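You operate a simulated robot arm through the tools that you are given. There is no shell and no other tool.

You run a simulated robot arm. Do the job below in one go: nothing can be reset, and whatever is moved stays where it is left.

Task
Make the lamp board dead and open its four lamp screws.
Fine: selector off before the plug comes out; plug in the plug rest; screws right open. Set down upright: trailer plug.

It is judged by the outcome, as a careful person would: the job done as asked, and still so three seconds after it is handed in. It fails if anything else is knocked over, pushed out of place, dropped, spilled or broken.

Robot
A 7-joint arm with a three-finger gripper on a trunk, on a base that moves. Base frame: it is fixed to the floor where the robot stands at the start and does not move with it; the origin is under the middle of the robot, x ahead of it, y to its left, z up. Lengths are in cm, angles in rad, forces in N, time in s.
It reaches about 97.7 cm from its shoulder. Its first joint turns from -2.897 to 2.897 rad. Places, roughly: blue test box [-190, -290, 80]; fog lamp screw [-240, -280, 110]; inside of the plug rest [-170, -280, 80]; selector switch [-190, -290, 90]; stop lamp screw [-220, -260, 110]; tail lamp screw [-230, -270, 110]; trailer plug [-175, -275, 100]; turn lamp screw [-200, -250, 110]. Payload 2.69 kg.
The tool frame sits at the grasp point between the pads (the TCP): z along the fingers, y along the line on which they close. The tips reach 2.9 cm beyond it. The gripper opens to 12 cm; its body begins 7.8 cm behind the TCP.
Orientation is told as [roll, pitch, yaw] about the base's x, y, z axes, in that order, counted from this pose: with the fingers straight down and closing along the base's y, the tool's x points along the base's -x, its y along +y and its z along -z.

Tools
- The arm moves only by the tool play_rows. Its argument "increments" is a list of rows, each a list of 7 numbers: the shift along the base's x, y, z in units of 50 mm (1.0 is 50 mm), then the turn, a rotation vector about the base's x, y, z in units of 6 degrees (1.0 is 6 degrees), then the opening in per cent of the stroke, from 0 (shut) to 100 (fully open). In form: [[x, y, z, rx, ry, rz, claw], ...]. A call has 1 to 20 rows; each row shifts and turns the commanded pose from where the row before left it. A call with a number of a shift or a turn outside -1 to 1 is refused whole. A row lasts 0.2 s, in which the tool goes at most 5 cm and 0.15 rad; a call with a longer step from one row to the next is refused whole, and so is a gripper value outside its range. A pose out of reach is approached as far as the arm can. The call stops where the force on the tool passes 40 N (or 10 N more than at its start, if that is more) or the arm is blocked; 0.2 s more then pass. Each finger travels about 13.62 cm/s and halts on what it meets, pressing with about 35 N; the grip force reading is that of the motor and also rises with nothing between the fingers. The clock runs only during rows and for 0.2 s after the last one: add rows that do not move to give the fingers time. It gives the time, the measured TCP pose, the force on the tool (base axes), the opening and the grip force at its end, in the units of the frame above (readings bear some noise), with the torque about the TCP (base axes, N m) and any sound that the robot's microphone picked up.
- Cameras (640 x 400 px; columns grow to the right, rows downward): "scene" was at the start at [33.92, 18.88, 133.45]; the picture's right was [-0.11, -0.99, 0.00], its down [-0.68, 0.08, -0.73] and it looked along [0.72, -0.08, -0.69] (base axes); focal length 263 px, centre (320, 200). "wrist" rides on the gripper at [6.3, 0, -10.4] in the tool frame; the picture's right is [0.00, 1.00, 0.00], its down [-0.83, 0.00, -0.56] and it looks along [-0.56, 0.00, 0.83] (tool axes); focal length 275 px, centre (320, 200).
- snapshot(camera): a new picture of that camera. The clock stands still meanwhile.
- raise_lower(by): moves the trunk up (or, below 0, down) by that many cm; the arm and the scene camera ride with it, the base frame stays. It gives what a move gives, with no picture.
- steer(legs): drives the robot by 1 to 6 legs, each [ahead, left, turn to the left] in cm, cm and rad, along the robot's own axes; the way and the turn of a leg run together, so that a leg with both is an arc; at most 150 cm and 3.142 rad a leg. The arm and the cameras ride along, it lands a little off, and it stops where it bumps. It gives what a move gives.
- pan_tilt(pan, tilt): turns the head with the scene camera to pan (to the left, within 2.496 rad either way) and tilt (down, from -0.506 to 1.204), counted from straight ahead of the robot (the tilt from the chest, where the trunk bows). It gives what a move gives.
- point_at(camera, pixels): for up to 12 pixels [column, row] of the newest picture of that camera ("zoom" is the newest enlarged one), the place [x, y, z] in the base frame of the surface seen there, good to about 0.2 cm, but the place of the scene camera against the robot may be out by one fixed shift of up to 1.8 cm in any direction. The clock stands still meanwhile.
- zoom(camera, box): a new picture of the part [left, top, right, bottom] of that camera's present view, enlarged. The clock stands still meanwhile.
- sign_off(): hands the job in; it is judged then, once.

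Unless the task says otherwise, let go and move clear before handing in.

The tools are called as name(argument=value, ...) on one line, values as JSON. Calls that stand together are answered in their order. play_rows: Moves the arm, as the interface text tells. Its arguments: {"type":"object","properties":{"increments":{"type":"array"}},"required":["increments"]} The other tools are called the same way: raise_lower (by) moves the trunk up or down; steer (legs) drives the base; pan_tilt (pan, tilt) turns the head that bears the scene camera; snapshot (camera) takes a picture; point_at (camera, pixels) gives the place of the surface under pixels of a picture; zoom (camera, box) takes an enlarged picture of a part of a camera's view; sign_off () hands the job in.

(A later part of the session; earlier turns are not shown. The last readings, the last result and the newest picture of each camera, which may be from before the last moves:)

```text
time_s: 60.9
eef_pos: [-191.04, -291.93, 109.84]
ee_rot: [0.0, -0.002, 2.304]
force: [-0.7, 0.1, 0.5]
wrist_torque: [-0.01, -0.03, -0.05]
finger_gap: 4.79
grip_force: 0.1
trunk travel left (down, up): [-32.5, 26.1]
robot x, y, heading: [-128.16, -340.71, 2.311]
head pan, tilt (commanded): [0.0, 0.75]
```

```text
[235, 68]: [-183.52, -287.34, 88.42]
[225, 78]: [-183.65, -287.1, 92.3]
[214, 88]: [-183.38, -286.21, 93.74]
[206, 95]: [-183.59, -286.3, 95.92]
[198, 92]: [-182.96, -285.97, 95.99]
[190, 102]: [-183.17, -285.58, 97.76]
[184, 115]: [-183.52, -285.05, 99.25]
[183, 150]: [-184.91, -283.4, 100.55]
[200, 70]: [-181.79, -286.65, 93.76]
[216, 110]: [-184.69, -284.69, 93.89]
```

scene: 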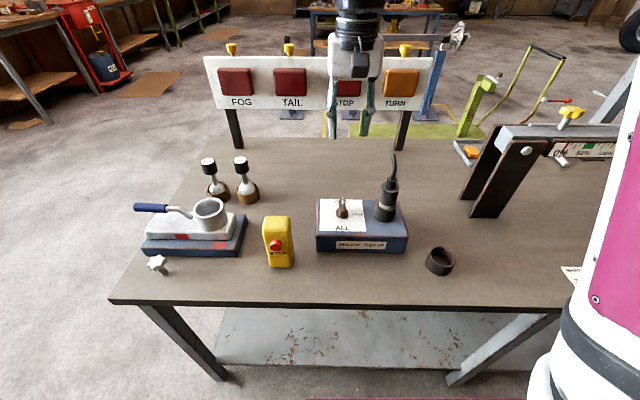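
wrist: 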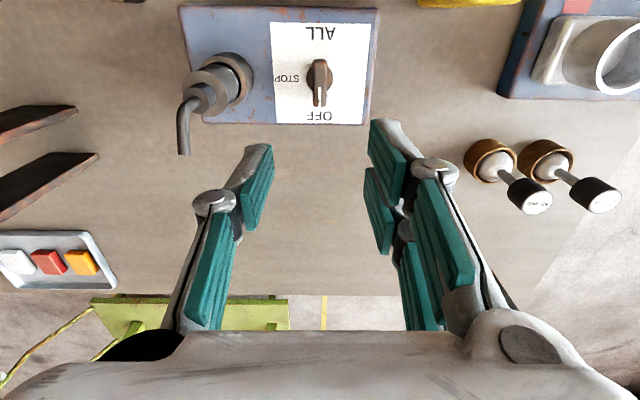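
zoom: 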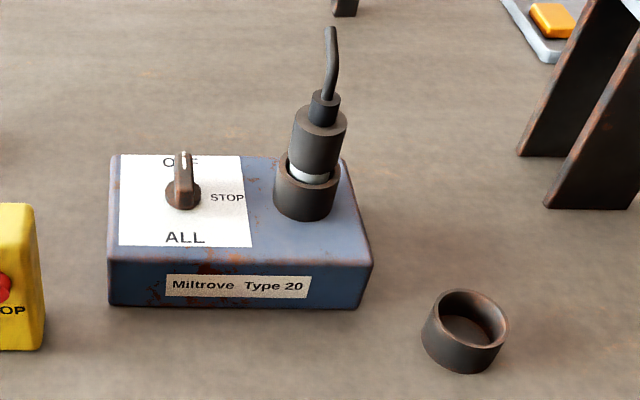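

The pointer is clearly on OFF, and the plug body is about 3.5 cm across around (-183.1,-285.8) with its cord stub reaching z≈100.6. I'll move the open gripper above the plug and look straight down, and check where the dark uprights are.

point_at(camera="scene", pixels=[[480, 160], [475, 185], [510, 175], [498, 140], [535, 140], [520, 210], [470, 150]])

play_rows(increments=[[0, 0, 0, 0, 0, 0, 60], [0.53, 0.41, 0, 0, 0, 0, 60], [0.53, 0.41, 0, 0, 0, 0, 60], [0.53, 0.41, 0, 0, 0, 0, 60], [0, 0, 0, 0, 0, 0, 60]])

snapshot(camera="wrist")

```text
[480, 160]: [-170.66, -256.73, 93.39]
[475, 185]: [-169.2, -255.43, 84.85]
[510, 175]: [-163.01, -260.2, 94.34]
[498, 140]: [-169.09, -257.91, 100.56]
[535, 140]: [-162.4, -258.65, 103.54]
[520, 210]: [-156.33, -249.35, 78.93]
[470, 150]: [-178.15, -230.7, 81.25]
```

```text
time_s: 62.1
eef_pos: [-182.97, -285.64, 109.76]
ee_rot: [0.0, 0.001, 2.305]
force: [0.3, 0.6, 0.0]
wrist_torque: [0.03, -0.01, 0.01]
finger_gap: 7.18
grip_force: 0.0
trunk travel left (down, up): [-32.5, 26.1]
robot x, y, heading: [-127.38, -340.59, 2.322]
head pan, tilt (commanded): [0.0, 0.75]
```

```text
taken
```

wrist: 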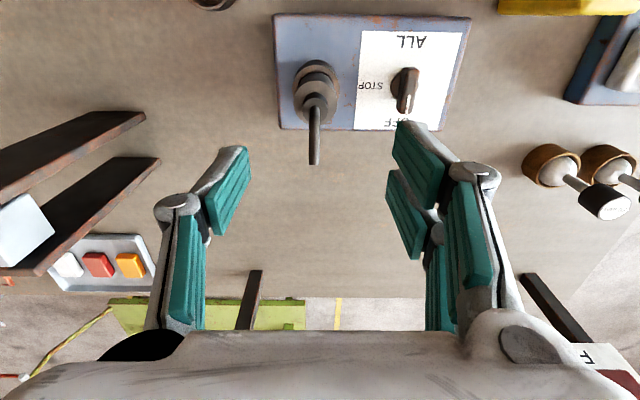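

The plug is right below at wrist pixel [316,95]. I'll zoom and measure its body from here.

zoom(camera="wrist", box=[265, 40, 375, 170])

point_at(camera="wrist", pixels=[[298, 95], [334, 97], [316, 82], [300, 105], [333, 107], [316, 118], [303, 70], [333, 72], [316, 64], [315, 125], [314, 145], [314, 162]])

```text
3.08 times, centred on (320, 105) of wrist
```

zoom: 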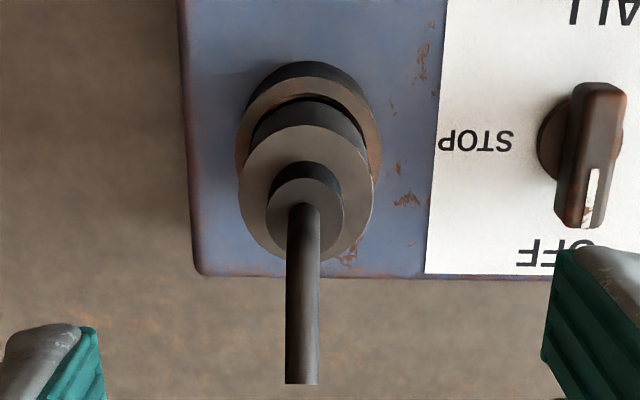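

```text
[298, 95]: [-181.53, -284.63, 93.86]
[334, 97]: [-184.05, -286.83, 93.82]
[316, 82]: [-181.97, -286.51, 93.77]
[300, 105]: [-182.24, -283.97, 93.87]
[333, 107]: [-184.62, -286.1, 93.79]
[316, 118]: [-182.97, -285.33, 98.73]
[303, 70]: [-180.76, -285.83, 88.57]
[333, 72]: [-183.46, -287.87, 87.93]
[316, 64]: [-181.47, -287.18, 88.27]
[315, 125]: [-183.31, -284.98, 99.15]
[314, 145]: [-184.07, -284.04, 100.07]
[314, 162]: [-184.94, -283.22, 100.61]
```

The body's top circle centres at about (-183.15,-285.1,93.8), about 4 cm across, and the cord tip reaches z=100.6. I'll centre over it and go down so the pads hold the upper body with the palm just clear of the cord.

play_rows(increments=[[-0.036, 0.104, 0, 0, 0, 0, 60], [0, 0, -0.8, 0, 0, 0, 60], [0, 0, -0.8, 0, 0, 0, 60], [0, 0, -0.8, 0, 0, 0, 60], [0, 0, -0.6, 0, 0, 0, 60], [0, 0, 0, 0, 0, 0, 60]])

snapshot(camera="wrist")

zoom(camera="scene", box=[310, 110, 470, 250])

```text
time_s: 63.5
eef_pos: [-183.16, -285.31, 94.49]
ee_rot: [0.0, 0.0, 2.304]
force: [0.3, 0.0, 0.2]
wrist_torque: [0.03, -0.01, -0.02]
finger_gap: 7.22
grip_force: 0.1
trunk travel left (down, up): [-32.5, 26.1]
robot x, y, heading: [-127.79, -340.56, 2.315]
head pan, tilt (commanded): [0.0, 0.75]
```

```text
taken
```

wrist: 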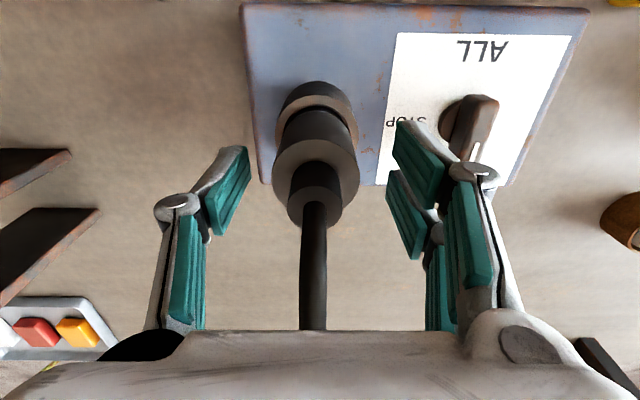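

```text
2.86 times, centred on (390, 180) of scene
```

zoom: 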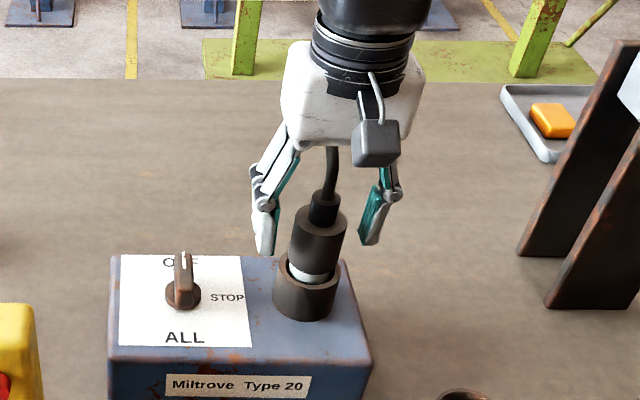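

The plug sits centred between the pads and the cord passes in front of the palm. I'll go down another 0.8 cm and close the fingers on the body.

play_rows(increments=[[0, 0, -0.16, 0, 0, 0, 60], [0, 0, 0, 0, 0, 0, 60], [0, 0, 0, 0, 0, 0, 20], [0, 0, 0, 0, 0, 0, 20], [0, 0, 0, 0, 0, 0, 20], [0, 0, 0, 0, 0, 0, 20]])

snapshot(camera="wrist")

zoom(camera="scene", box=[310, 110, 470, 250])

```text
time_s: 64.9
eef_pos: [-183.07, -285.14, 93.7]
ee_rot: [0.0, -0.003, 2.305]
force: [6.8, 8.1, 2.4]
wrist_torque: [0.44, -0.37, 0.01]
finger_gap: 3.92
grip_force: 35.0
trunk travel left (down, up): [-32.5, 26.1]
robot x, y, heading: [-127.51, -340.74, 2.317]
head pan, tilt (commanded): [0.0, 0.75]
```

```text
taken
```

wrist: 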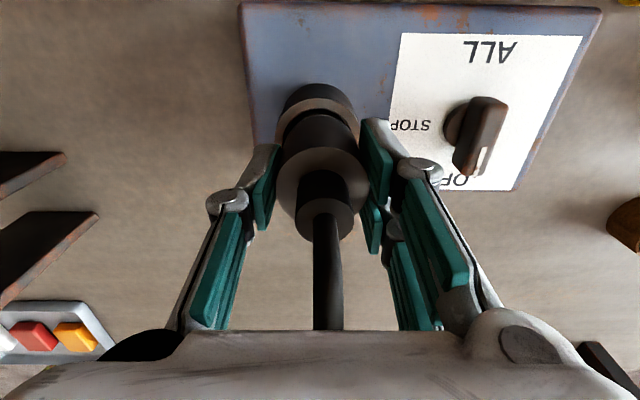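

```text
2.86 times, centred on (390, 180) of scene
```

zoom: 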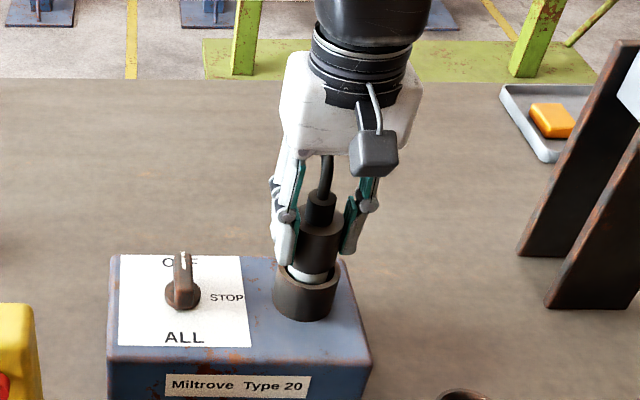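

The gripper holds the plug (gap 3.92 cm, 35 N). I'll ease the side load and pull straight up slowly.

play_rows(increments=[[0.014, 0.016, 0, 0, 0, 0, 20], [0, 0, 0.1, 0, 0, 0, 20], [0, 0, 0.1, 0, 0, 0, 20], [0, 0, 0.2, 0, 0, 0, 20], [0, 0, 0.2, 0, 0, 0, 20]])

snapshot(camera="wrist")

zoom(camera="scene", box=[310, 110, 470, 250])

```text
time_s: 66.1
eef_pos: [-183.18, -285.16, 96.86]
ee_rot: [-0.001, 0.0, 2.308]
force: [-0.1, 1.1, -2.4]
wrist_torque: [0.13, 0.07, -0.01]
finger_gap: 3.9
grip_force: 35.0
trunk travel left (down, up): [-32.5, 26.1]
robot x, y, heading: [-127.81, -340.65, 2.31]
head pan, tilt (commanded): [0.0, 0.75]
```

```text
taken
```

wrist: 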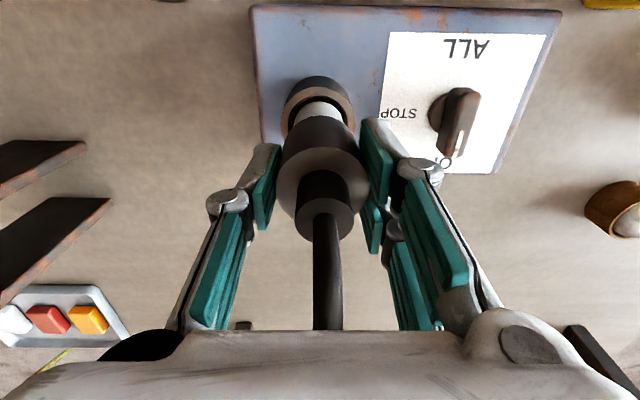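

```text
2.86 times, centred on (390, 180) of scene
```

zoom: 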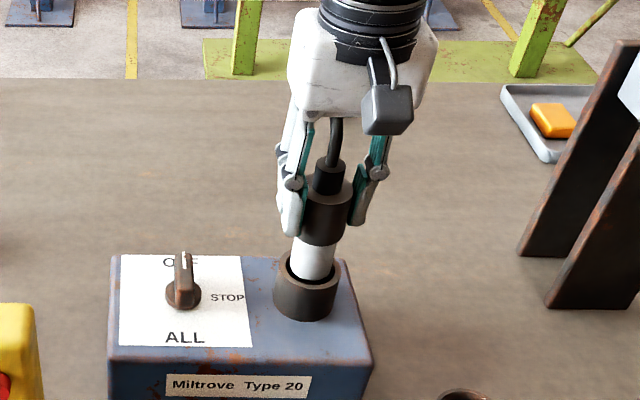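

The plug slides out freely, showing its light-grey nose. I'll keep pulling straight up until it is well clear of the socket.

play_rows(increments=[[0, 0, 0.4, 0, 0, 0, 20], [0, 0, 0.5, 0, 0, 0, 20], [0, 0, 0.6, 0, 0, 0, 20], [0, 0, 0.5, 0, 0, 0, 20], [0, 0, 0, 0, 0, 0, 20]])

snapshot(camera="wrist")

zoom(camera="scene", box=[310, 70, 470, 280])

```text
time_s: 67.3
eef_pos: [-183.03, -285.09, 106.66]
ee_rot: [0.001, 0.0, 2.306]
force: [-0.1, 0.4, -1.5]
wrist_torque: [0.02, 0.01, 0.0]
finger_gap: 3.88
grip_force: 34.7
trunk travel left (down, up): [-32.5, 26.1]
robot x, y, heading: [-127.38, -340.78, 2.317]
head pan, tilt (commanded): [0.0, 0.75]
```

```text
taken
```

wrist: 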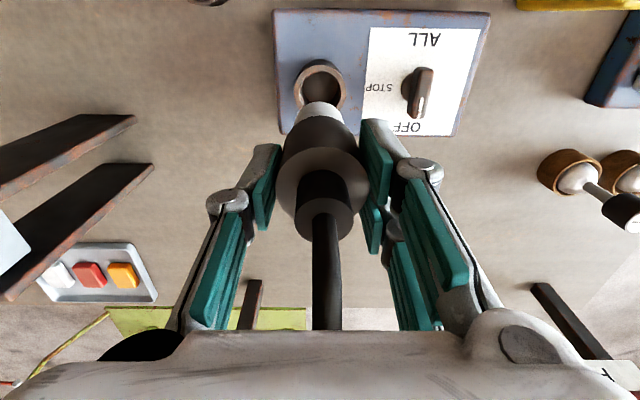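

```text
1.90 times, centred on (390, 175) of scene
```

zoom: 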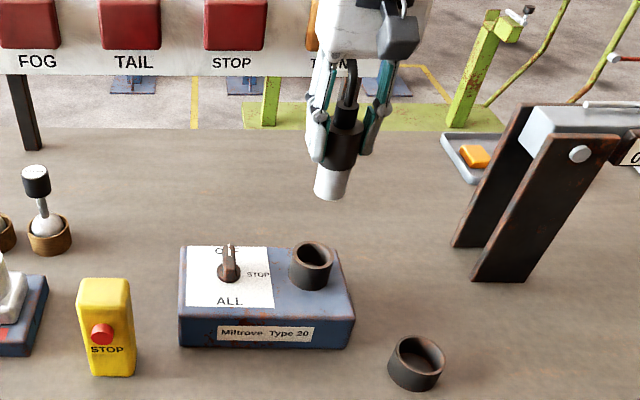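

The plug is fully out and hanging straight, with about 4 cm of nose below the body. I'll carry it over the rest at about (-166.7,-284.6) and look down at the ring.

play_rows(increments=[[0.815, 0.025, 0, 0, 0, 0, 20], [0.815, 0.025, 0, 0, 0, 0, 20], [0.815, 0.025, 0, 0, 0, 0, 20], [0.815, 0.025, 0, 0, 0, 0, 20], [0, 0, 0, 0, 0, 0, 20], [0, 0, 0, 0, 0, 0, 20]])

snapshot(camera="wrist")

snapshot(camera="scene")

```text
time_s: 68.7
eef_pos: [-166.85, -284.5, 106.75]
ee_rot: [-0.001, 0.001, 2.307]
force: [-0.1, 0.2, -1.8]
wrist_torque: [0.01, -0.02, -0.03]
finger_gap: 3.9
grip_force: 35.6
trunk travel left (down, up): [-32.5, 26.1]
robot x, y, heading: [-127.3, -340.86, 2.318]
head pan, tilt (commanded): [0.0, 0.75]
```

```text
taken
```

wrist: 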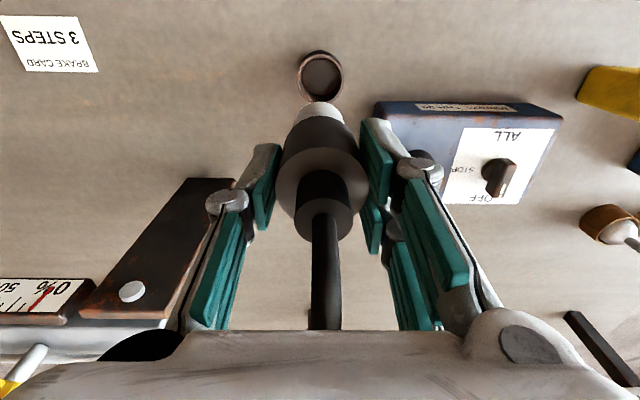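

```text
taken
```

scene: 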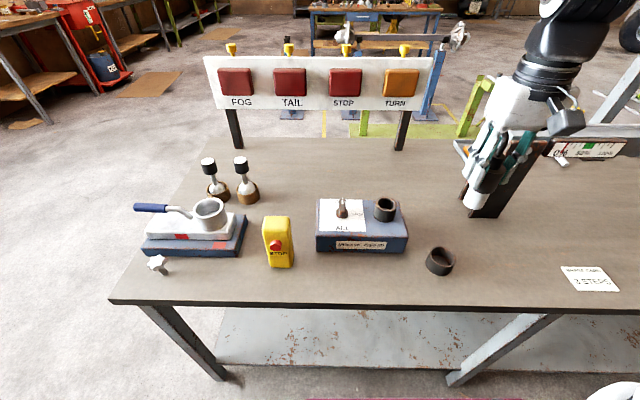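

The ring is visible just above the nose at wrist pixel [320,77]. I'll zoom in on it and measure rim and floor.

zoom(camera="wrist", box=[275, 40, 375, 140])

point_at(camera="wrist", pixels=[[300, 77], [340, 77], [320, 56], [320, 98], [320, 77], [305, 62], [335, 62], [306, 92], [335, 92], [320, 50], [320, 85]])

zoom(camera="scene", box=[430, 110, 550, 220])

point_at(camera="scene", pixels=[[475, 205], [478, 198], [483, 190], [488, 175], [470, 203], [482, 207]])

```text
4.00 times, centred on (325, 90) of wrist
```

zoom: 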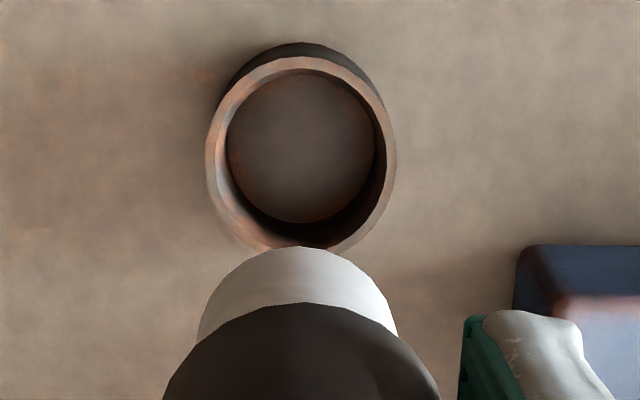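

```text
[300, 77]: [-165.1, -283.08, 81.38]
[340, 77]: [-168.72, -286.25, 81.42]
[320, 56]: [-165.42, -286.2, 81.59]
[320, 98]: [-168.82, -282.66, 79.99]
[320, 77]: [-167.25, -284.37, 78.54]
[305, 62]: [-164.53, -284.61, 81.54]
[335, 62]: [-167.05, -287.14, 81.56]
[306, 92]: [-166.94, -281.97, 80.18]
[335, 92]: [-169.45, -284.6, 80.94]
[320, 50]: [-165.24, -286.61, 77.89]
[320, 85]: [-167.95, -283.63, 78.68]
```

```text
3.64 times, centred on (490, 165) of scene
```

zoom: 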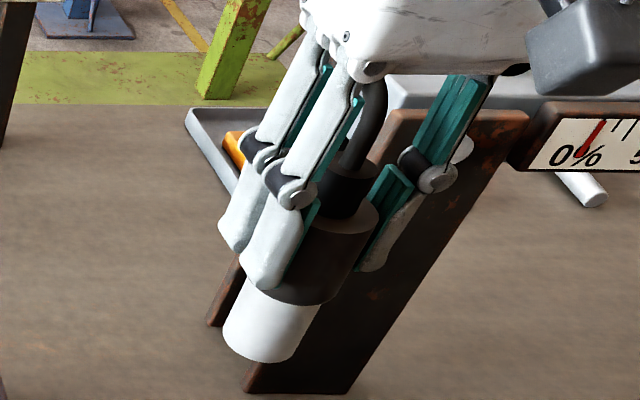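

```text
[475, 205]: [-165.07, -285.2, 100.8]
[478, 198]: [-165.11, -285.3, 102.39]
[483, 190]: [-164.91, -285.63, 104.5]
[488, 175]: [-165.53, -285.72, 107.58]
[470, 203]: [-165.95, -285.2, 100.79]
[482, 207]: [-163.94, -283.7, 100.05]
```

The ring's rim centres at about (-167.2,-284.5) with rim z≈81.5, floor z≈78.6 and inner width about 4.7 cm against a nose of about 3.4 cm. I'll shift 0.35 cm and lower in stages, first to just above the ring.

play_rows(increments=[[-0.07, 0, 0, 0, 0, 0, 20], [0, 0, -0.8, 0, 0, 0, 20], [0, 0, -0.8, 0, 0, 0, 20], [0, 0, -0.8, 0, 0, 0, 20], [0, 0, -0.6, 0, 0, 0, 20], [0, 0, 0, 0, 0, 0, 20]])

snapshot(camera="wrist")

zoom(camera="scene", box=[390, 180, 510, 290])

```text
time_s: 70.1
eef_pos: [-167.14, -284.85, 91.78]
ee_rot: [-0.002, 0.001, 2.305]
force: [-0.8, 0.1, -2.1]
wrist_torque: [0.01, 0.03, 0.01]
finger_gap: 3.9
grip_force: 34.8
trunk travel left (down, up): [-32.5, 26.1]
robot x, y, heading: [-127.31, -340.63, 2.319]
head pan, tilt (commanded): [0.0, 0.75]
```

```text
taken
```

wrist: 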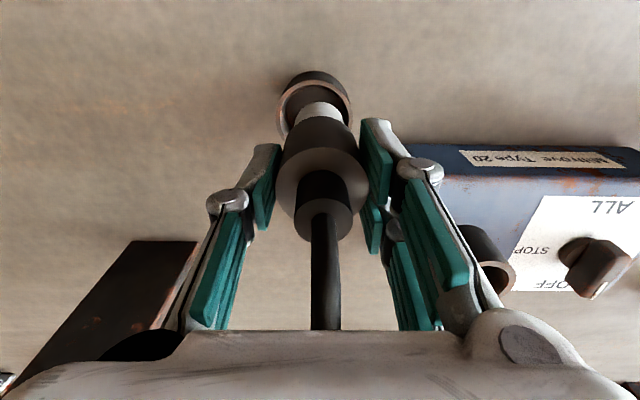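

```text
3.64 times, centred on (450, 235) of scene
```

zoom: 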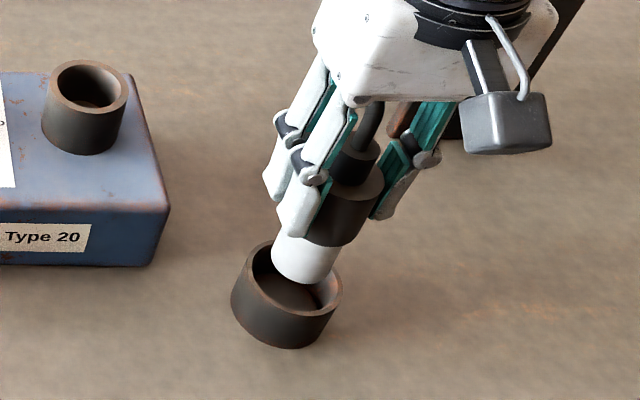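

The nose hangs just above the ring with a slight sideways offset. I'll zoom in the wrist view to correct it before lowering in.

zoom(camera="wrist", box=[265, 55, 375, 155])

point_at(camera="wrist", pixels=[[283, 105], [347, 105], [315, 75], [315, 85], [315, 95], [280, 100], [352, 100]])

```text
4.00 times, centred on (320, 105) of wrist
```

zoom: 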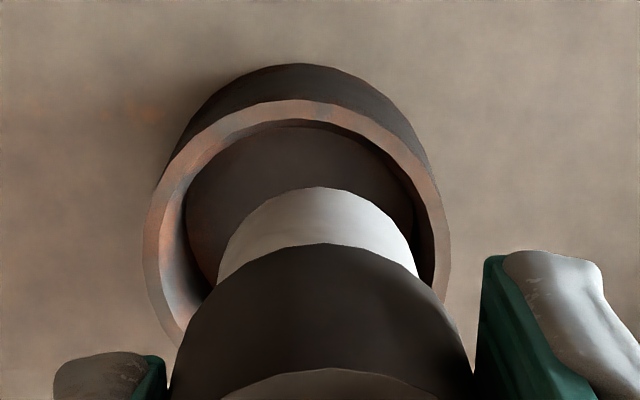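

```text
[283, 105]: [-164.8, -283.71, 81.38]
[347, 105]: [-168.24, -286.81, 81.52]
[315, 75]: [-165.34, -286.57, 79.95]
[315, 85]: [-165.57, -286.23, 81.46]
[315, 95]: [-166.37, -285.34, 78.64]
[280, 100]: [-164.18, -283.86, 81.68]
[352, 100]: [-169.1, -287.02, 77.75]
```

The ring lies about 0.4 cm to the right and 0.5 cm ahead of the nose axis. I'll correct that and lower the nose into the ring to about 1 cm above its floor.

play_rows(increments=[[-0.008, 0.12, 0, 0, 0, 0, 20], [0, 0, 0, 0, 0, 0, 20], [0, 0, -0.3, 0, 0, 0, 20], [0, 0, -0.3, 0, 0, 0, 20], [0, 0, -0.3, 0, 0, 0, 20], [0, 0, 0, 0, 0, 0, 20]])

snapshot(camera="wrist")

zoom(camera="scene", box=[390, 180, 510, 290])

```text
time_s: 71.5
eef_pos: [-167.12, -284.21, 87.27]
ee_rot: [0.001, -0.001, 2.305]
force: [0.0, 0.1, -1.4]
wrist_torque: [0.02, -0.02, 0.02]
finger_gap: 3.88
grip_force: 35.1
trunk travel left (down, up): [-32.5, 26.1]
robot x, y, heading: [-127.61, -340.27, 2.313]
head pan, tilt (commanded): [0.0, 0.75]
```

```text
taken
```

wrist: 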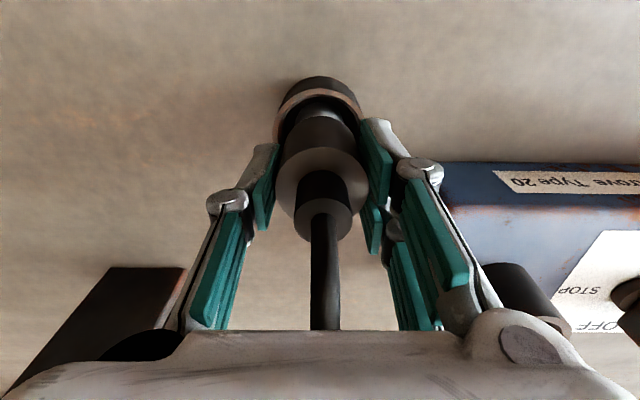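

```text
3.64 times, centred on (450, 235) of scene
```

zoom: 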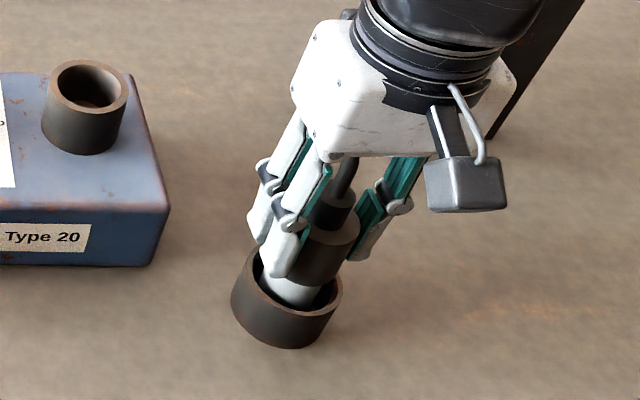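

The nose is inside the ring with no contact force. I'll lower in small steps to feel the floor.

play_rows(increments=[[0, 0, -0.06, 0, 0, 0, 20], [0, 0, -0.06, 0, 0, 0, 20], [0, 0, -0.06, 0, 0, 0, 20], [0, 0, 0, 0, 0, 0, 20]])

```text
time_s: 72.5
eef_pos: [-167.21, -284.21, 86.63]
ee_rot: [-0.001, -0.006, 2.305]
force: [-0.7, 3.5, 28.0]
wrist_torque: [0.22, 0.08, -0.01]
finger_gap: 3.91
grip_force: 34.9
trunk travel left (down, up): [-32.5, 26.1]
robot x, y, heading: [-127.75, -340.96, 2.315]
head pan, tilt (commanded): [0.0, 0.75]
```

There is 28 N of upward contact at TCP z=86.63, which fits the nose resting on the ring's floor. I'll back off slightly to relieve the load and check the picture.

play_rows(increments=[[0, 0, 0.045, 0, 0, 0, 20], [0, 0, 0, 0, 0, 0, 20]])

zoom(camera="scene", box=[400, 200, 500, 290])

snapshot(camera="wrist")

```text
time_s: 73.1
eef_pos: [-167.12, -284.35, 86.56]
ee_rot: [0.001, 0.002, 2.307]
force: [0.3, 0.1, -1.1]
wrist_torque: [0.04, 0.03, -0.03]
finger_gap: 3.9
grip_force: 34.8
trunk travel left (down, up): [-32.5, 26.1]
robot x, y, heading: [-127.74, -340.74, 2.317]
head pan, tilt (commanded): [0.0, 0.75]
```

```text
4.44 times, centred on (450, 245) of scene
```

zoom: 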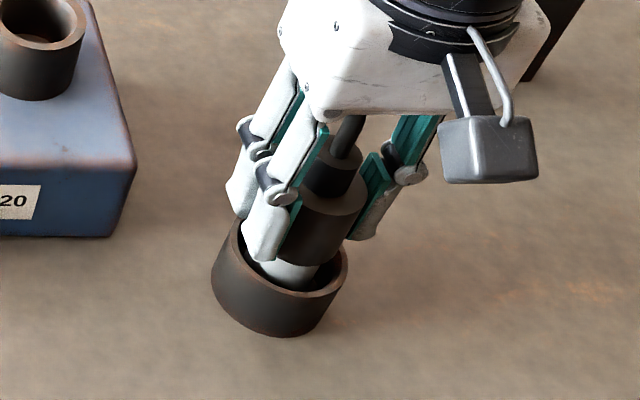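

```text
taken
```

wrist: 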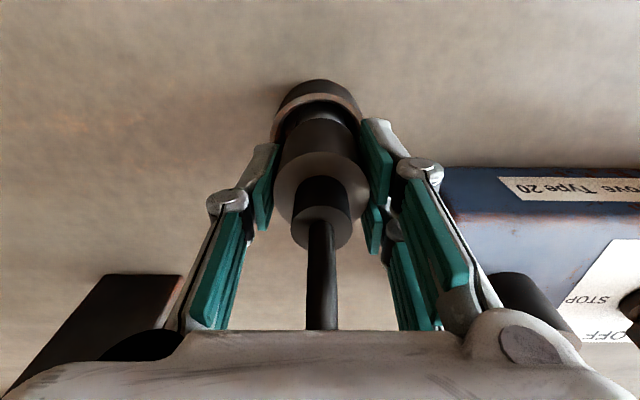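

The plug stands upright in the ring and its weight is nearly off the gripper. I'll seat it by 1 mm and open the fingers.

play_rows(increments=[[0, 0, -0.02, 0, 0, 0, 20], [0, 0, 0, 0, 0, 0, 20], [0, 0, 0, 0, 0, 0, 30], [0, 0, 0, 0, 0, 0, 38], [0, 0, 0, 0, 0, 0, 45], [0, 0, 0, 0, 0, 0, 55], [0, 0, 0, 0, 0, 0, 60], [0, 0, 0, 0, 0, 0, 60]])

snapshot(camera="wrist")

zoom(camera="scene", box=[400, 200, 500, 290])

```text
time_s: 74.9
eef_pos: [-167.16, -284.21, 86.73]
ee_rot: [0.0, 0.0, 2.305]
force: [-0.4, -0.7, -0.3]
wrist_torque: [0.03, -0.02, 0.01]
finger_gap: 7.18
grip_force: 0.1
trunk travel left (down, up): [-32.5, 26.1]
robot x, y, heading: [-127.25, -340.98, 2.318]
head pan, tilt (commanded): [0.0, 0.75]
```

```text
taken
```

wrist: 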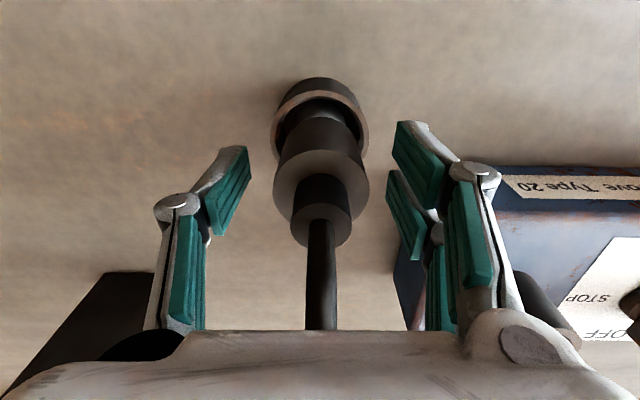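

```text
4.44 times, centred on (450, 245) of scene
```

zoom: 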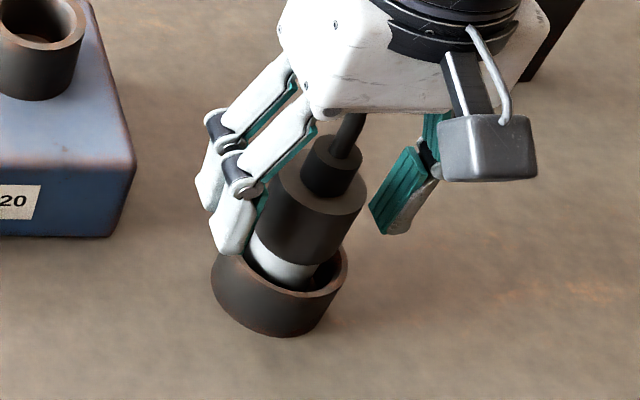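

The plug stands on its own in the ring with the fingers open. I'll rise straight up clear of it.

play_rows(increments=[[0, 0, 0.3, 0, 0, 0, 60], [0, 0, 0.8, 0, 0, 0, 60], [0, 0, 0.9, 0, 0, 0, 60], [0, 0, 0.9, 0, 0, 0, 60], [0, 0, 0.9, 0, 0, 0, 60], [0, 0, 0.9, 0, 0, 0, 60], [0, 0, 0, 0, 0, 0, 60]])

snapshot(camera="scene")

zoom(camera="scene", box=[390, 170, 510, 290])

snapshot(camera="wrist")

```text
time_s: 76.5
eef_pos: [-167.27, -284.22, 110.12]
ee_rot: [0.0, 0.001, 2.306]
force: [0.5, 0.4, -0.3]
wrist_torque: [-0.02, -0.03, 0.01]
finger_gap: 7.18
grip_force: 0.0
trunk travel left (down, up): [-32.5, 26.1]
robot x, y, heading: [-127.93, -340.87, 2.313]
head pan, tilt (commanded): [0.0, 0.75]
```

```text
taken
```

scene: 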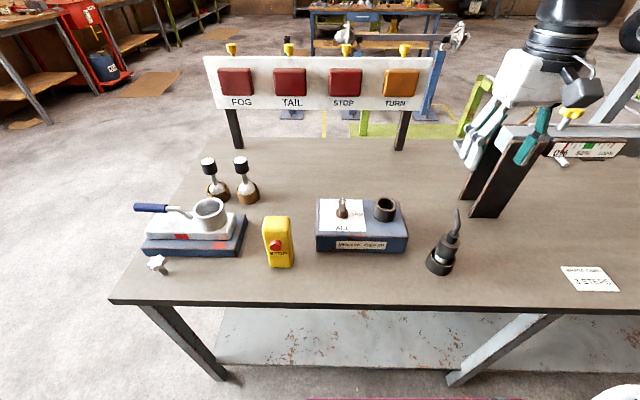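

```text
3.33 times, centred on (450, 230) of scene
```

zoom: 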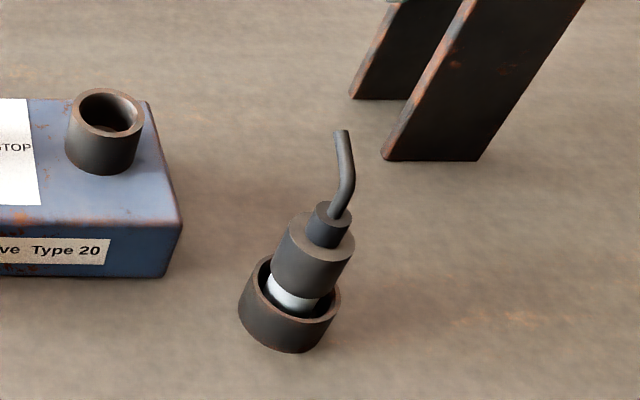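

```text
taken
```

wrist: 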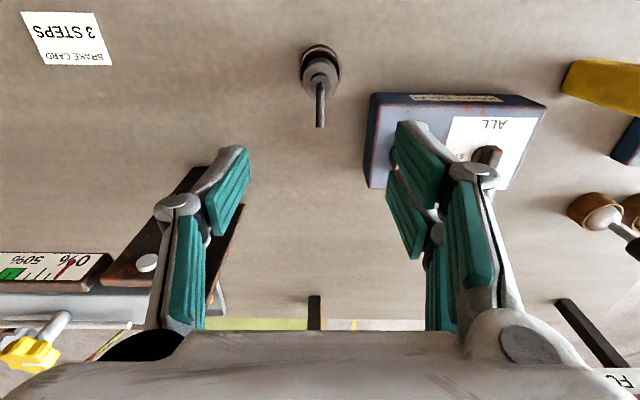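

The plug stands upright in its rest. Next come the lamp screws: I'll zoom on the yellow knobs on top of the board and read their positions.

zoom(camera="scene", box=[200, 35, 320, 110])

zoom(camera="scene", box=[320, 35, 440, 110])

point_at(camera="scene", pixels=[[231, 48], [289, 48], [347, 49], [404, 49], [231, 55], [404, 55], [215, 62], [425, 62], [236, 145], [400, 145], [236, 137], [402, 137]])

```text
5.33 times, centred on (260, 72) of scene
```

zoom: 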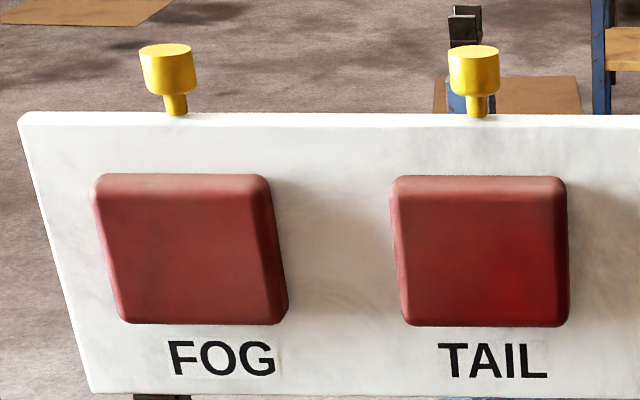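

```text
5.33 times, centred on (380, 72) of scene
```

zoom: 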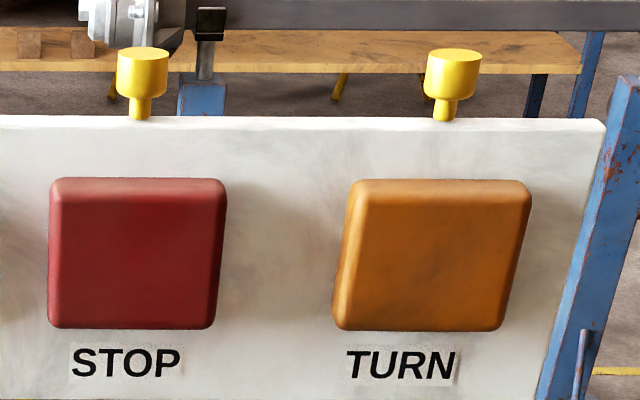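

```text
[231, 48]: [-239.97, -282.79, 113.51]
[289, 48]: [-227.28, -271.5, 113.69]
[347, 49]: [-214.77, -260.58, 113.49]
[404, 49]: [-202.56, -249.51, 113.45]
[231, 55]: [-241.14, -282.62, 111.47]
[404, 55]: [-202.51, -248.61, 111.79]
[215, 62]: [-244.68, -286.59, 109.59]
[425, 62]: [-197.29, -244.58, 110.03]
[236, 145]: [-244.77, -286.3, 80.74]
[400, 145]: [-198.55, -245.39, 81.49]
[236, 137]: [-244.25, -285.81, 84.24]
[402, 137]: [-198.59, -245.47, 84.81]
```

The screws are smooth yellow knobs about 3 cm wide, 17 cm apart on top of the board, about 118 cm ahead of my base here — too far for a vertical grip. I'll check what stands on the floor beyond the table to see if I can work from that side.

point_at(camera="scene", pixels=[[380, 130], [450, 130], [340, 132], [290, 117], [350, 115], [420, 112], [365, 122], [325, 128], [185, 137], [470, 125], [330, 112], [250, 125]])

pan_tilt(pan=0.0, tilt=0.3)

snapshot(camera="scene")

```text
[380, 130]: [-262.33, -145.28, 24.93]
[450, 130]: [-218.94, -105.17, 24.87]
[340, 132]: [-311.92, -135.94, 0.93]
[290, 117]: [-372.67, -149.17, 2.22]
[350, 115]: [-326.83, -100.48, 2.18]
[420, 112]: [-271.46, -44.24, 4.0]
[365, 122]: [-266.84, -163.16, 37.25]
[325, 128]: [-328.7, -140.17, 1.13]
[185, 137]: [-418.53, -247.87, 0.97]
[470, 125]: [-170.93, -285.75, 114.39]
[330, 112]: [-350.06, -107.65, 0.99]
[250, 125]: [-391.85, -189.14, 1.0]
```

```text
time_s: 77.4
eef_pos: [-167.14, -284.28, 110.06]
ee_rot: [0.001, 0.001, 2.306]
force: [1.0, 0.7, -0.5]
wrist_torque: [-0.03, 0.01, -0.02]
finger_gap: 7.21
grip_force: 0.0
trunk travel left (down, up): [-32.5, 26.1]
robot x, y, heading: [-127.52, -340.55, 2.316]
head pan, tilt (commanded): [0.0, 0.3]
```

```text
taken
```

scene: 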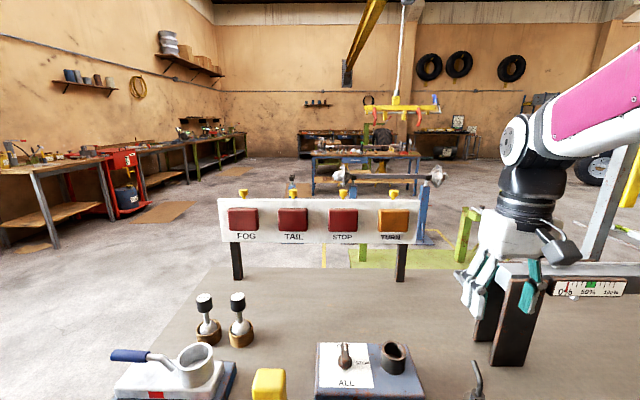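

Beyond the table there's a green plate roughly 100 cm off its right edge, so a spot beside or beyond the board's far end looks usable. I'll first bring the arm back to its compact travel pose, a bit higher.

play_rows(increments=[[0.056, -0.764, 0.3, 0, 0, 0, 60], [0.056, -0.764, 0.3, 0, 0, 0, 60], [0.056, -0.764, 0.3, 0, 0, 0, 60], [0.056, -0.764, 0.3, 0, 0, 0, 60], [0.056, -0.764, 0.3, 0, 0, 0, 60], [0, 0, 0.5, 0, 0, 0, 60], [0, 0, 0.5, 0, 0, 0, 60], [0, 0, 0, 0, 0, 0, 60]])

pan_tilt(pan=1.3, tilt=0.6)

snapshot(camera="scene")

```text
time_s: 79.2
eef_pos: [-165.76, -303.07, 122.78]
ee_rot: [0.001, -0.002, 2.306]
force: [-0.1, -0.3, 0.1]
wrist_torque: [0.01, 0.0, 0.02]
finger_gap: 7.2
grip_force: 0.1
trunk travel left (down, up): [-32.5, 26.1]
robot x, y, heading: [-127.31, -340.83, 2.317]
head pan, tilt (commanded): [0.0, 0.3]
```

```text
time_s: 80.7
eef_pos: [-165.63, -303.04, 122.72]
ee_rot: [0.001, 0.001, 2.306]
force: [0.4, 0.9, 0.4]
wrist_torque: [-0.02, -0.01, 0.01]
finger_gap: 7.18
grip_force: 0.2
trunk travel left (down, up): [-32.5, 26.1]
robot x, y, heading: [-127.41, -340.56, 2.314]
head pan, tilt (commanded): [1.3, 0.6]
```

```text
taken
```

scene: 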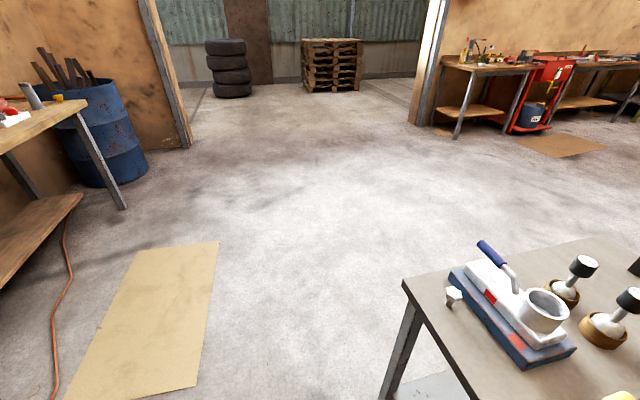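

The floor beyond the table's far end is clear, with the mat at the left ([150,320]) and the table corner at [405,282]. I'll measure these to lay out the path.

point_at(camera="scene", pixels=[[218, 242], [197, 385], [135, 251], [405, 282], [575, 240], [390, 395], [62, 398], [520, 137], [300, 200], [420, 180], [125, 205]])

```text
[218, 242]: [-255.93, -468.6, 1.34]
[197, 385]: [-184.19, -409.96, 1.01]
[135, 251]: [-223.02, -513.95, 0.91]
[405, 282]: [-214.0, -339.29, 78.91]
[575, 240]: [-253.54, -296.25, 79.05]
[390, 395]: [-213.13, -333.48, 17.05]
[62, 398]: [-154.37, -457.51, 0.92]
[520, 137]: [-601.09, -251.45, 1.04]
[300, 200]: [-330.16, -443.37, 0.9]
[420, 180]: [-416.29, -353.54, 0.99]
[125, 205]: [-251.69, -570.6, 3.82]
```

The table's far end lies at about 62 cm past my position along its length, and the mat starts beyond lateral 131, leaving a usable lane. I'll turn left, sidestep nearer the table and drive past its end.

steer(legs=[[0, 0, 1.57], [0, -25, 0], [122, 0, 0]])

pan_tilt(pan=-1.5, tilt=0.5)

snapshot(camera="scene")

```text
time_s: 92.1
eef_pos: [-269.04, -444.15, 122.78]
ee_rot: [0.001, 0.001, -2.394]
force: [0.2, 0.8, 0.1]
wrist_torque: [0.03, -0.01, -0.02]
finger_gap: 7.22
grip_force: 0.0
trunk travel left (down, up): [-32.5, 26.1]
robot x, y, heading: [-231.7, -405.44, -2.385]
head pan, tilt (commanded): [1.3, 0.6]
```

```text
time_s: 94.5
eef_pos: [-268.95, -444.16, 122.8]
ee_rot: [0.0, 0.001, -2.395]
force: [-0.8, 0.1, 0.4]
wrist_torque: [0.01, -0.01, 0.0]
finger_gap: 7.2
grip_force: 0.0
trunk travel left (down, up): [-32.5, 26.1]
robot x, y, heading: [-231.68, -405.37, -2.384]
head pan, tilt (commanded): [-1.499, 0.499]
```

```text
taken
```

scene: 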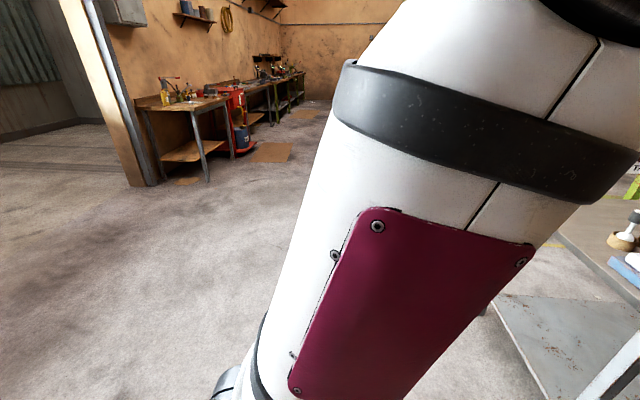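

I'm past the table end (base at (-232,-405)). I'll sidestep right along the table's end in two moves, then turn left to face back to the table's other side and look.

steer(legs=[[0, -80, 0], [0, -78, 0]])

pan_tilt(pan=1.5, tilt=0.5)

snapshot(camera="scene")

```text
time_s: 102.6
eef_pos: [-378.04, -329.56, 122.78]
ee_rot: [0.0, 0.001, -2.393]
force: [-0.9, -0.7, 0.4]
wrist_torque: [0.0, 0.0, -0.03]
finger_gap: 7.21
grip_force: 0.0
trunk travel left (down, up): [-32.5, 26.1]
robot x, y, heading: [-340.65, -290.93, -2.386]
head pan, tilt (commanded): [-1.499, 0.499]
```

```text
time_s: 105.2
eef_pos: [-378.07, -329.56, 122.76]
ee_rot: [0.0, 0.001, -2.392]
force: [0.9, 0.2, -0.1]
wrist_torque: [-0.01, 0.02, 0.02]
finger_gap: 7.2
grip_force: 0.0
trunk travel left (down, up): [-32.5, 26.1]
robot x, y, heading: [-341.01, -291.05, -2.385]
head pan, tilt (commanded): [1.499, 0.499]
```

```text
taken
```

scene: 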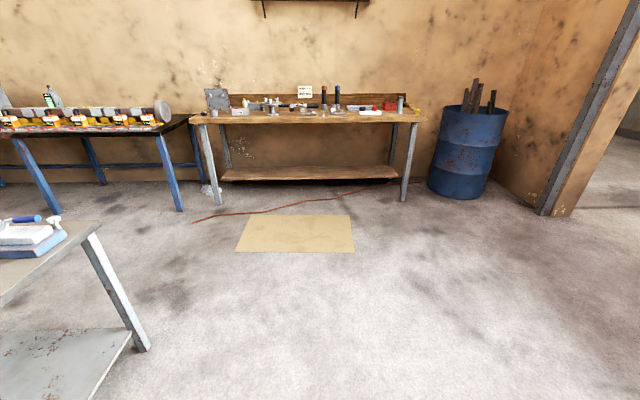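

I'm at the table's far right corner side (base (-341,-291)). I'll turn left 90° and look along the right-hand aisle.

steer(legs=[[0, 0, 1.558]])

pan_tilt(pan=1.2, tilt=0.55)

snapshot(camera="scene")

```text
time_s: 109.4
eef_pos: [-303.24, -328.98, 122.82]
ee_rot: [-0.002, 0.001, -0.844]
force: [0.4, 0.4, 0.2]
wrist_torque: [-0.01, -0.05, 0.01]
finger_gap: 7.18
grip_force: 0.0
trunk travel left (down, up): [-32.5, 26.1]
robot x, y, heading: [-340.52, -290.67, -0.836]
head pan, tilt (commanded): [1.499, 0.499]
```

```text
time_s: 110.2
eef_pos: [-303.06, -329.04, 122.67]
ee_rot: [-0.001, 0.0, -0.846]
force: [0.2, 0.1, 0.1]
wrist_torque: [-0.03, 0.03, -0.03]
finger_gap: 7.19
grip_force: 0.0
trunk travel left (down, up): [-32.5, 26.1]
robot x, y, heading: [-340.79, -290.77, -0.838]
head pan, tilt (commanded): [1.201, 0.55]
```

```text
taken
```

scene: 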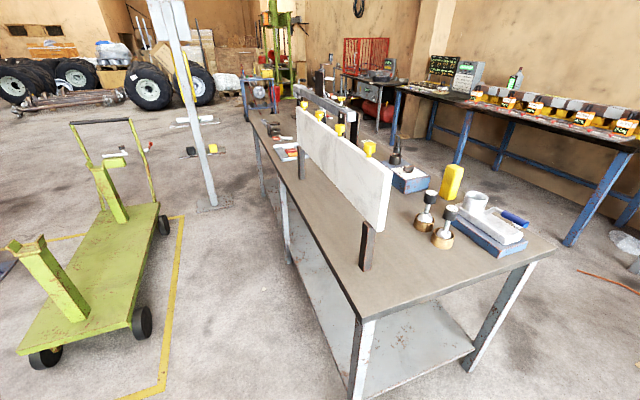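

The aisle is visible: a wheeled green cart stands to the left ([143,322], [163,225]) and the board rises near the table's right edge. I'll measure the cart's near side, the stand base and the screws.

point_at(camera="scene", pixels=[[143, 325], [163, 225], [45, 360], [150, 203], [155, 290], [213, 207], [351, 395], [288, 260], [369, 148], [340, 128], [320, 115], [304, 104]])

zoom(camera="scene", box=[280, 80, 420, 280])

```text
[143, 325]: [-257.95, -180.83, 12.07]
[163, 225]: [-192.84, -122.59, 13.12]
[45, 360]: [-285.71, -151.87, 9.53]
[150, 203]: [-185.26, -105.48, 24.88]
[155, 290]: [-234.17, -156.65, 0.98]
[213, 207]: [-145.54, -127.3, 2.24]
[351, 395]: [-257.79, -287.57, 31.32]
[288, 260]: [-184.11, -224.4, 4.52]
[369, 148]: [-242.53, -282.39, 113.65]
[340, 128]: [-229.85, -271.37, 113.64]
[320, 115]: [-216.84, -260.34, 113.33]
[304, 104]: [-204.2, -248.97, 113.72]
```

```text
2.00 times, centred on (350, 180) of scene
```

zoom: 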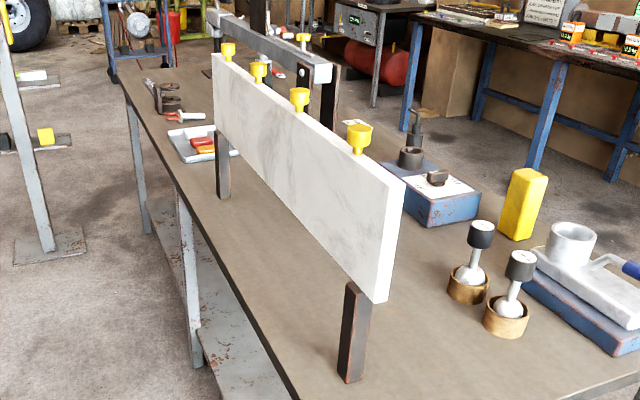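

The cart's near end is around 32 cm short of my planned spot and the aisle there is free. I'll sidestep left 95 cm to stand opposite the board, with the gripper passing at 120 cm height over the 112 cm screws.

steer(legs=[[0, 50, 0], [0, 45, 0.01]])

pan_tilt(pan=0.0, tilt=0.7)

snapshot(camera="scene")

snapshot(camera="wrist")

```text
time_s: 115.4
eef_pos: [-233.16, -265.23, 122.83]
ee_rot: [0.0, -0.001, -0.825]
force: [-0.1, -0.1, -0.3]
wrist_torque: [0.02, 0.01, 0.0]
finger_gap: 7.22
grip_force: 0.0
trunk travel left (down, up): [-32.5, 26.1]
robot x, y, heading: [-271.73, -227.88, -0.817]
head pan, tilt (commanded): [1.201, 0.55]
```

```text
time_s: 116.8
eef_pos: [-233.16, -265.16, 122.72]
ee_rot: [-0.001, 0.001, -0.826]
force: [0.3, 0.0, -0.2]
wrist_torque: [0.02, -0.02, 0.01]
finger_gap: 7.19
grip_force: 0.0
trunk travel left (down, up): [-32.5, 26.1]
robot x, y, heading: [-271.36, -228.04, -0.811]
head pan, tilt (commanded): [0.0, 0.7]
```

```text
taken
```

scene: 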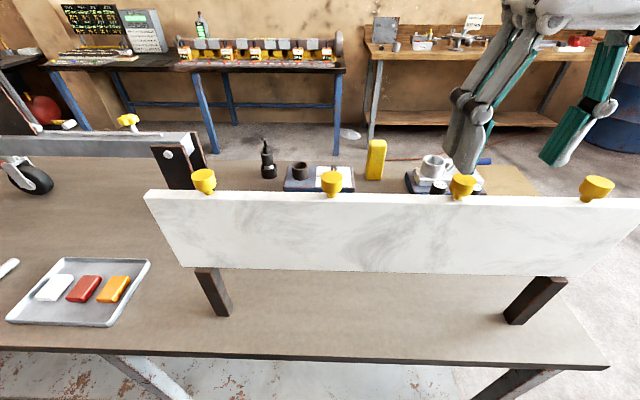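

```text
taken
```

wrist: 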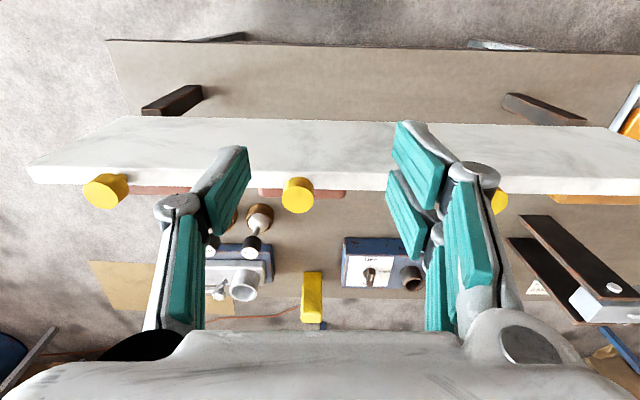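

The board's back faces me with all four knobs in view (scene [204,180], [332,183], [463,187], [597,187]). I'll measure the TAIL knob with the wrist camera and zoom in on it.

zoom(camera="wrist", box=[240, 130, 360, 230])

point_at(camera="wrist", pixels=[[297, 187], [297, 200], [284, 195], [311, 195], [297, 182], [297, 211], [297, 172], [120, 186], [110, 195], [500, 205], [297, 160], [297, 125]])

zoom(camera="scene", box=[290, 150, 380, 220])

```text
4.00 times, centred on (300, 180) of wrist
```

zoom: 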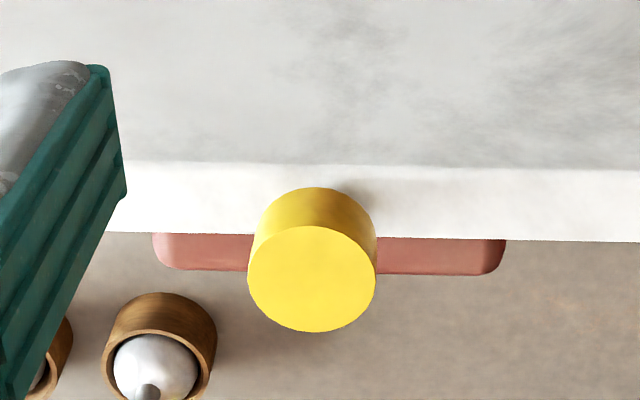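

```text
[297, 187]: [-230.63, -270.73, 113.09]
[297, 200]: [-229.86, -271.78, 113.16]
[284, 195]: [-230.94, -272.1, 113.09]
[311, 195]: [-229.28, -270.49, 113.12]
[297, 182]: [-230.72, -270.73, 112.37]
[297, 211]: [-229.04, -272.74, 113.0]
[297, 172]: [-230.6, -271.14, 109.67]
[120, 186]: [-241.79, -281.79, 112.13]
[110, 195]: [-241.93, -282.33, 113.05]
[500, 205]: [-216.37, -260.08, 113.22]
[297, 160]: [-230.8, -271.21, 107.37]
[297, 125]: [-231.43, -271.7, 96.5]
```

```text
5.71 times, centred on (335, 185) of scene
```

zoom: 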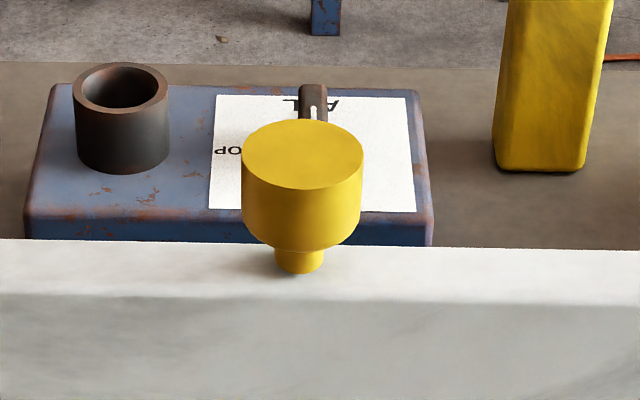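

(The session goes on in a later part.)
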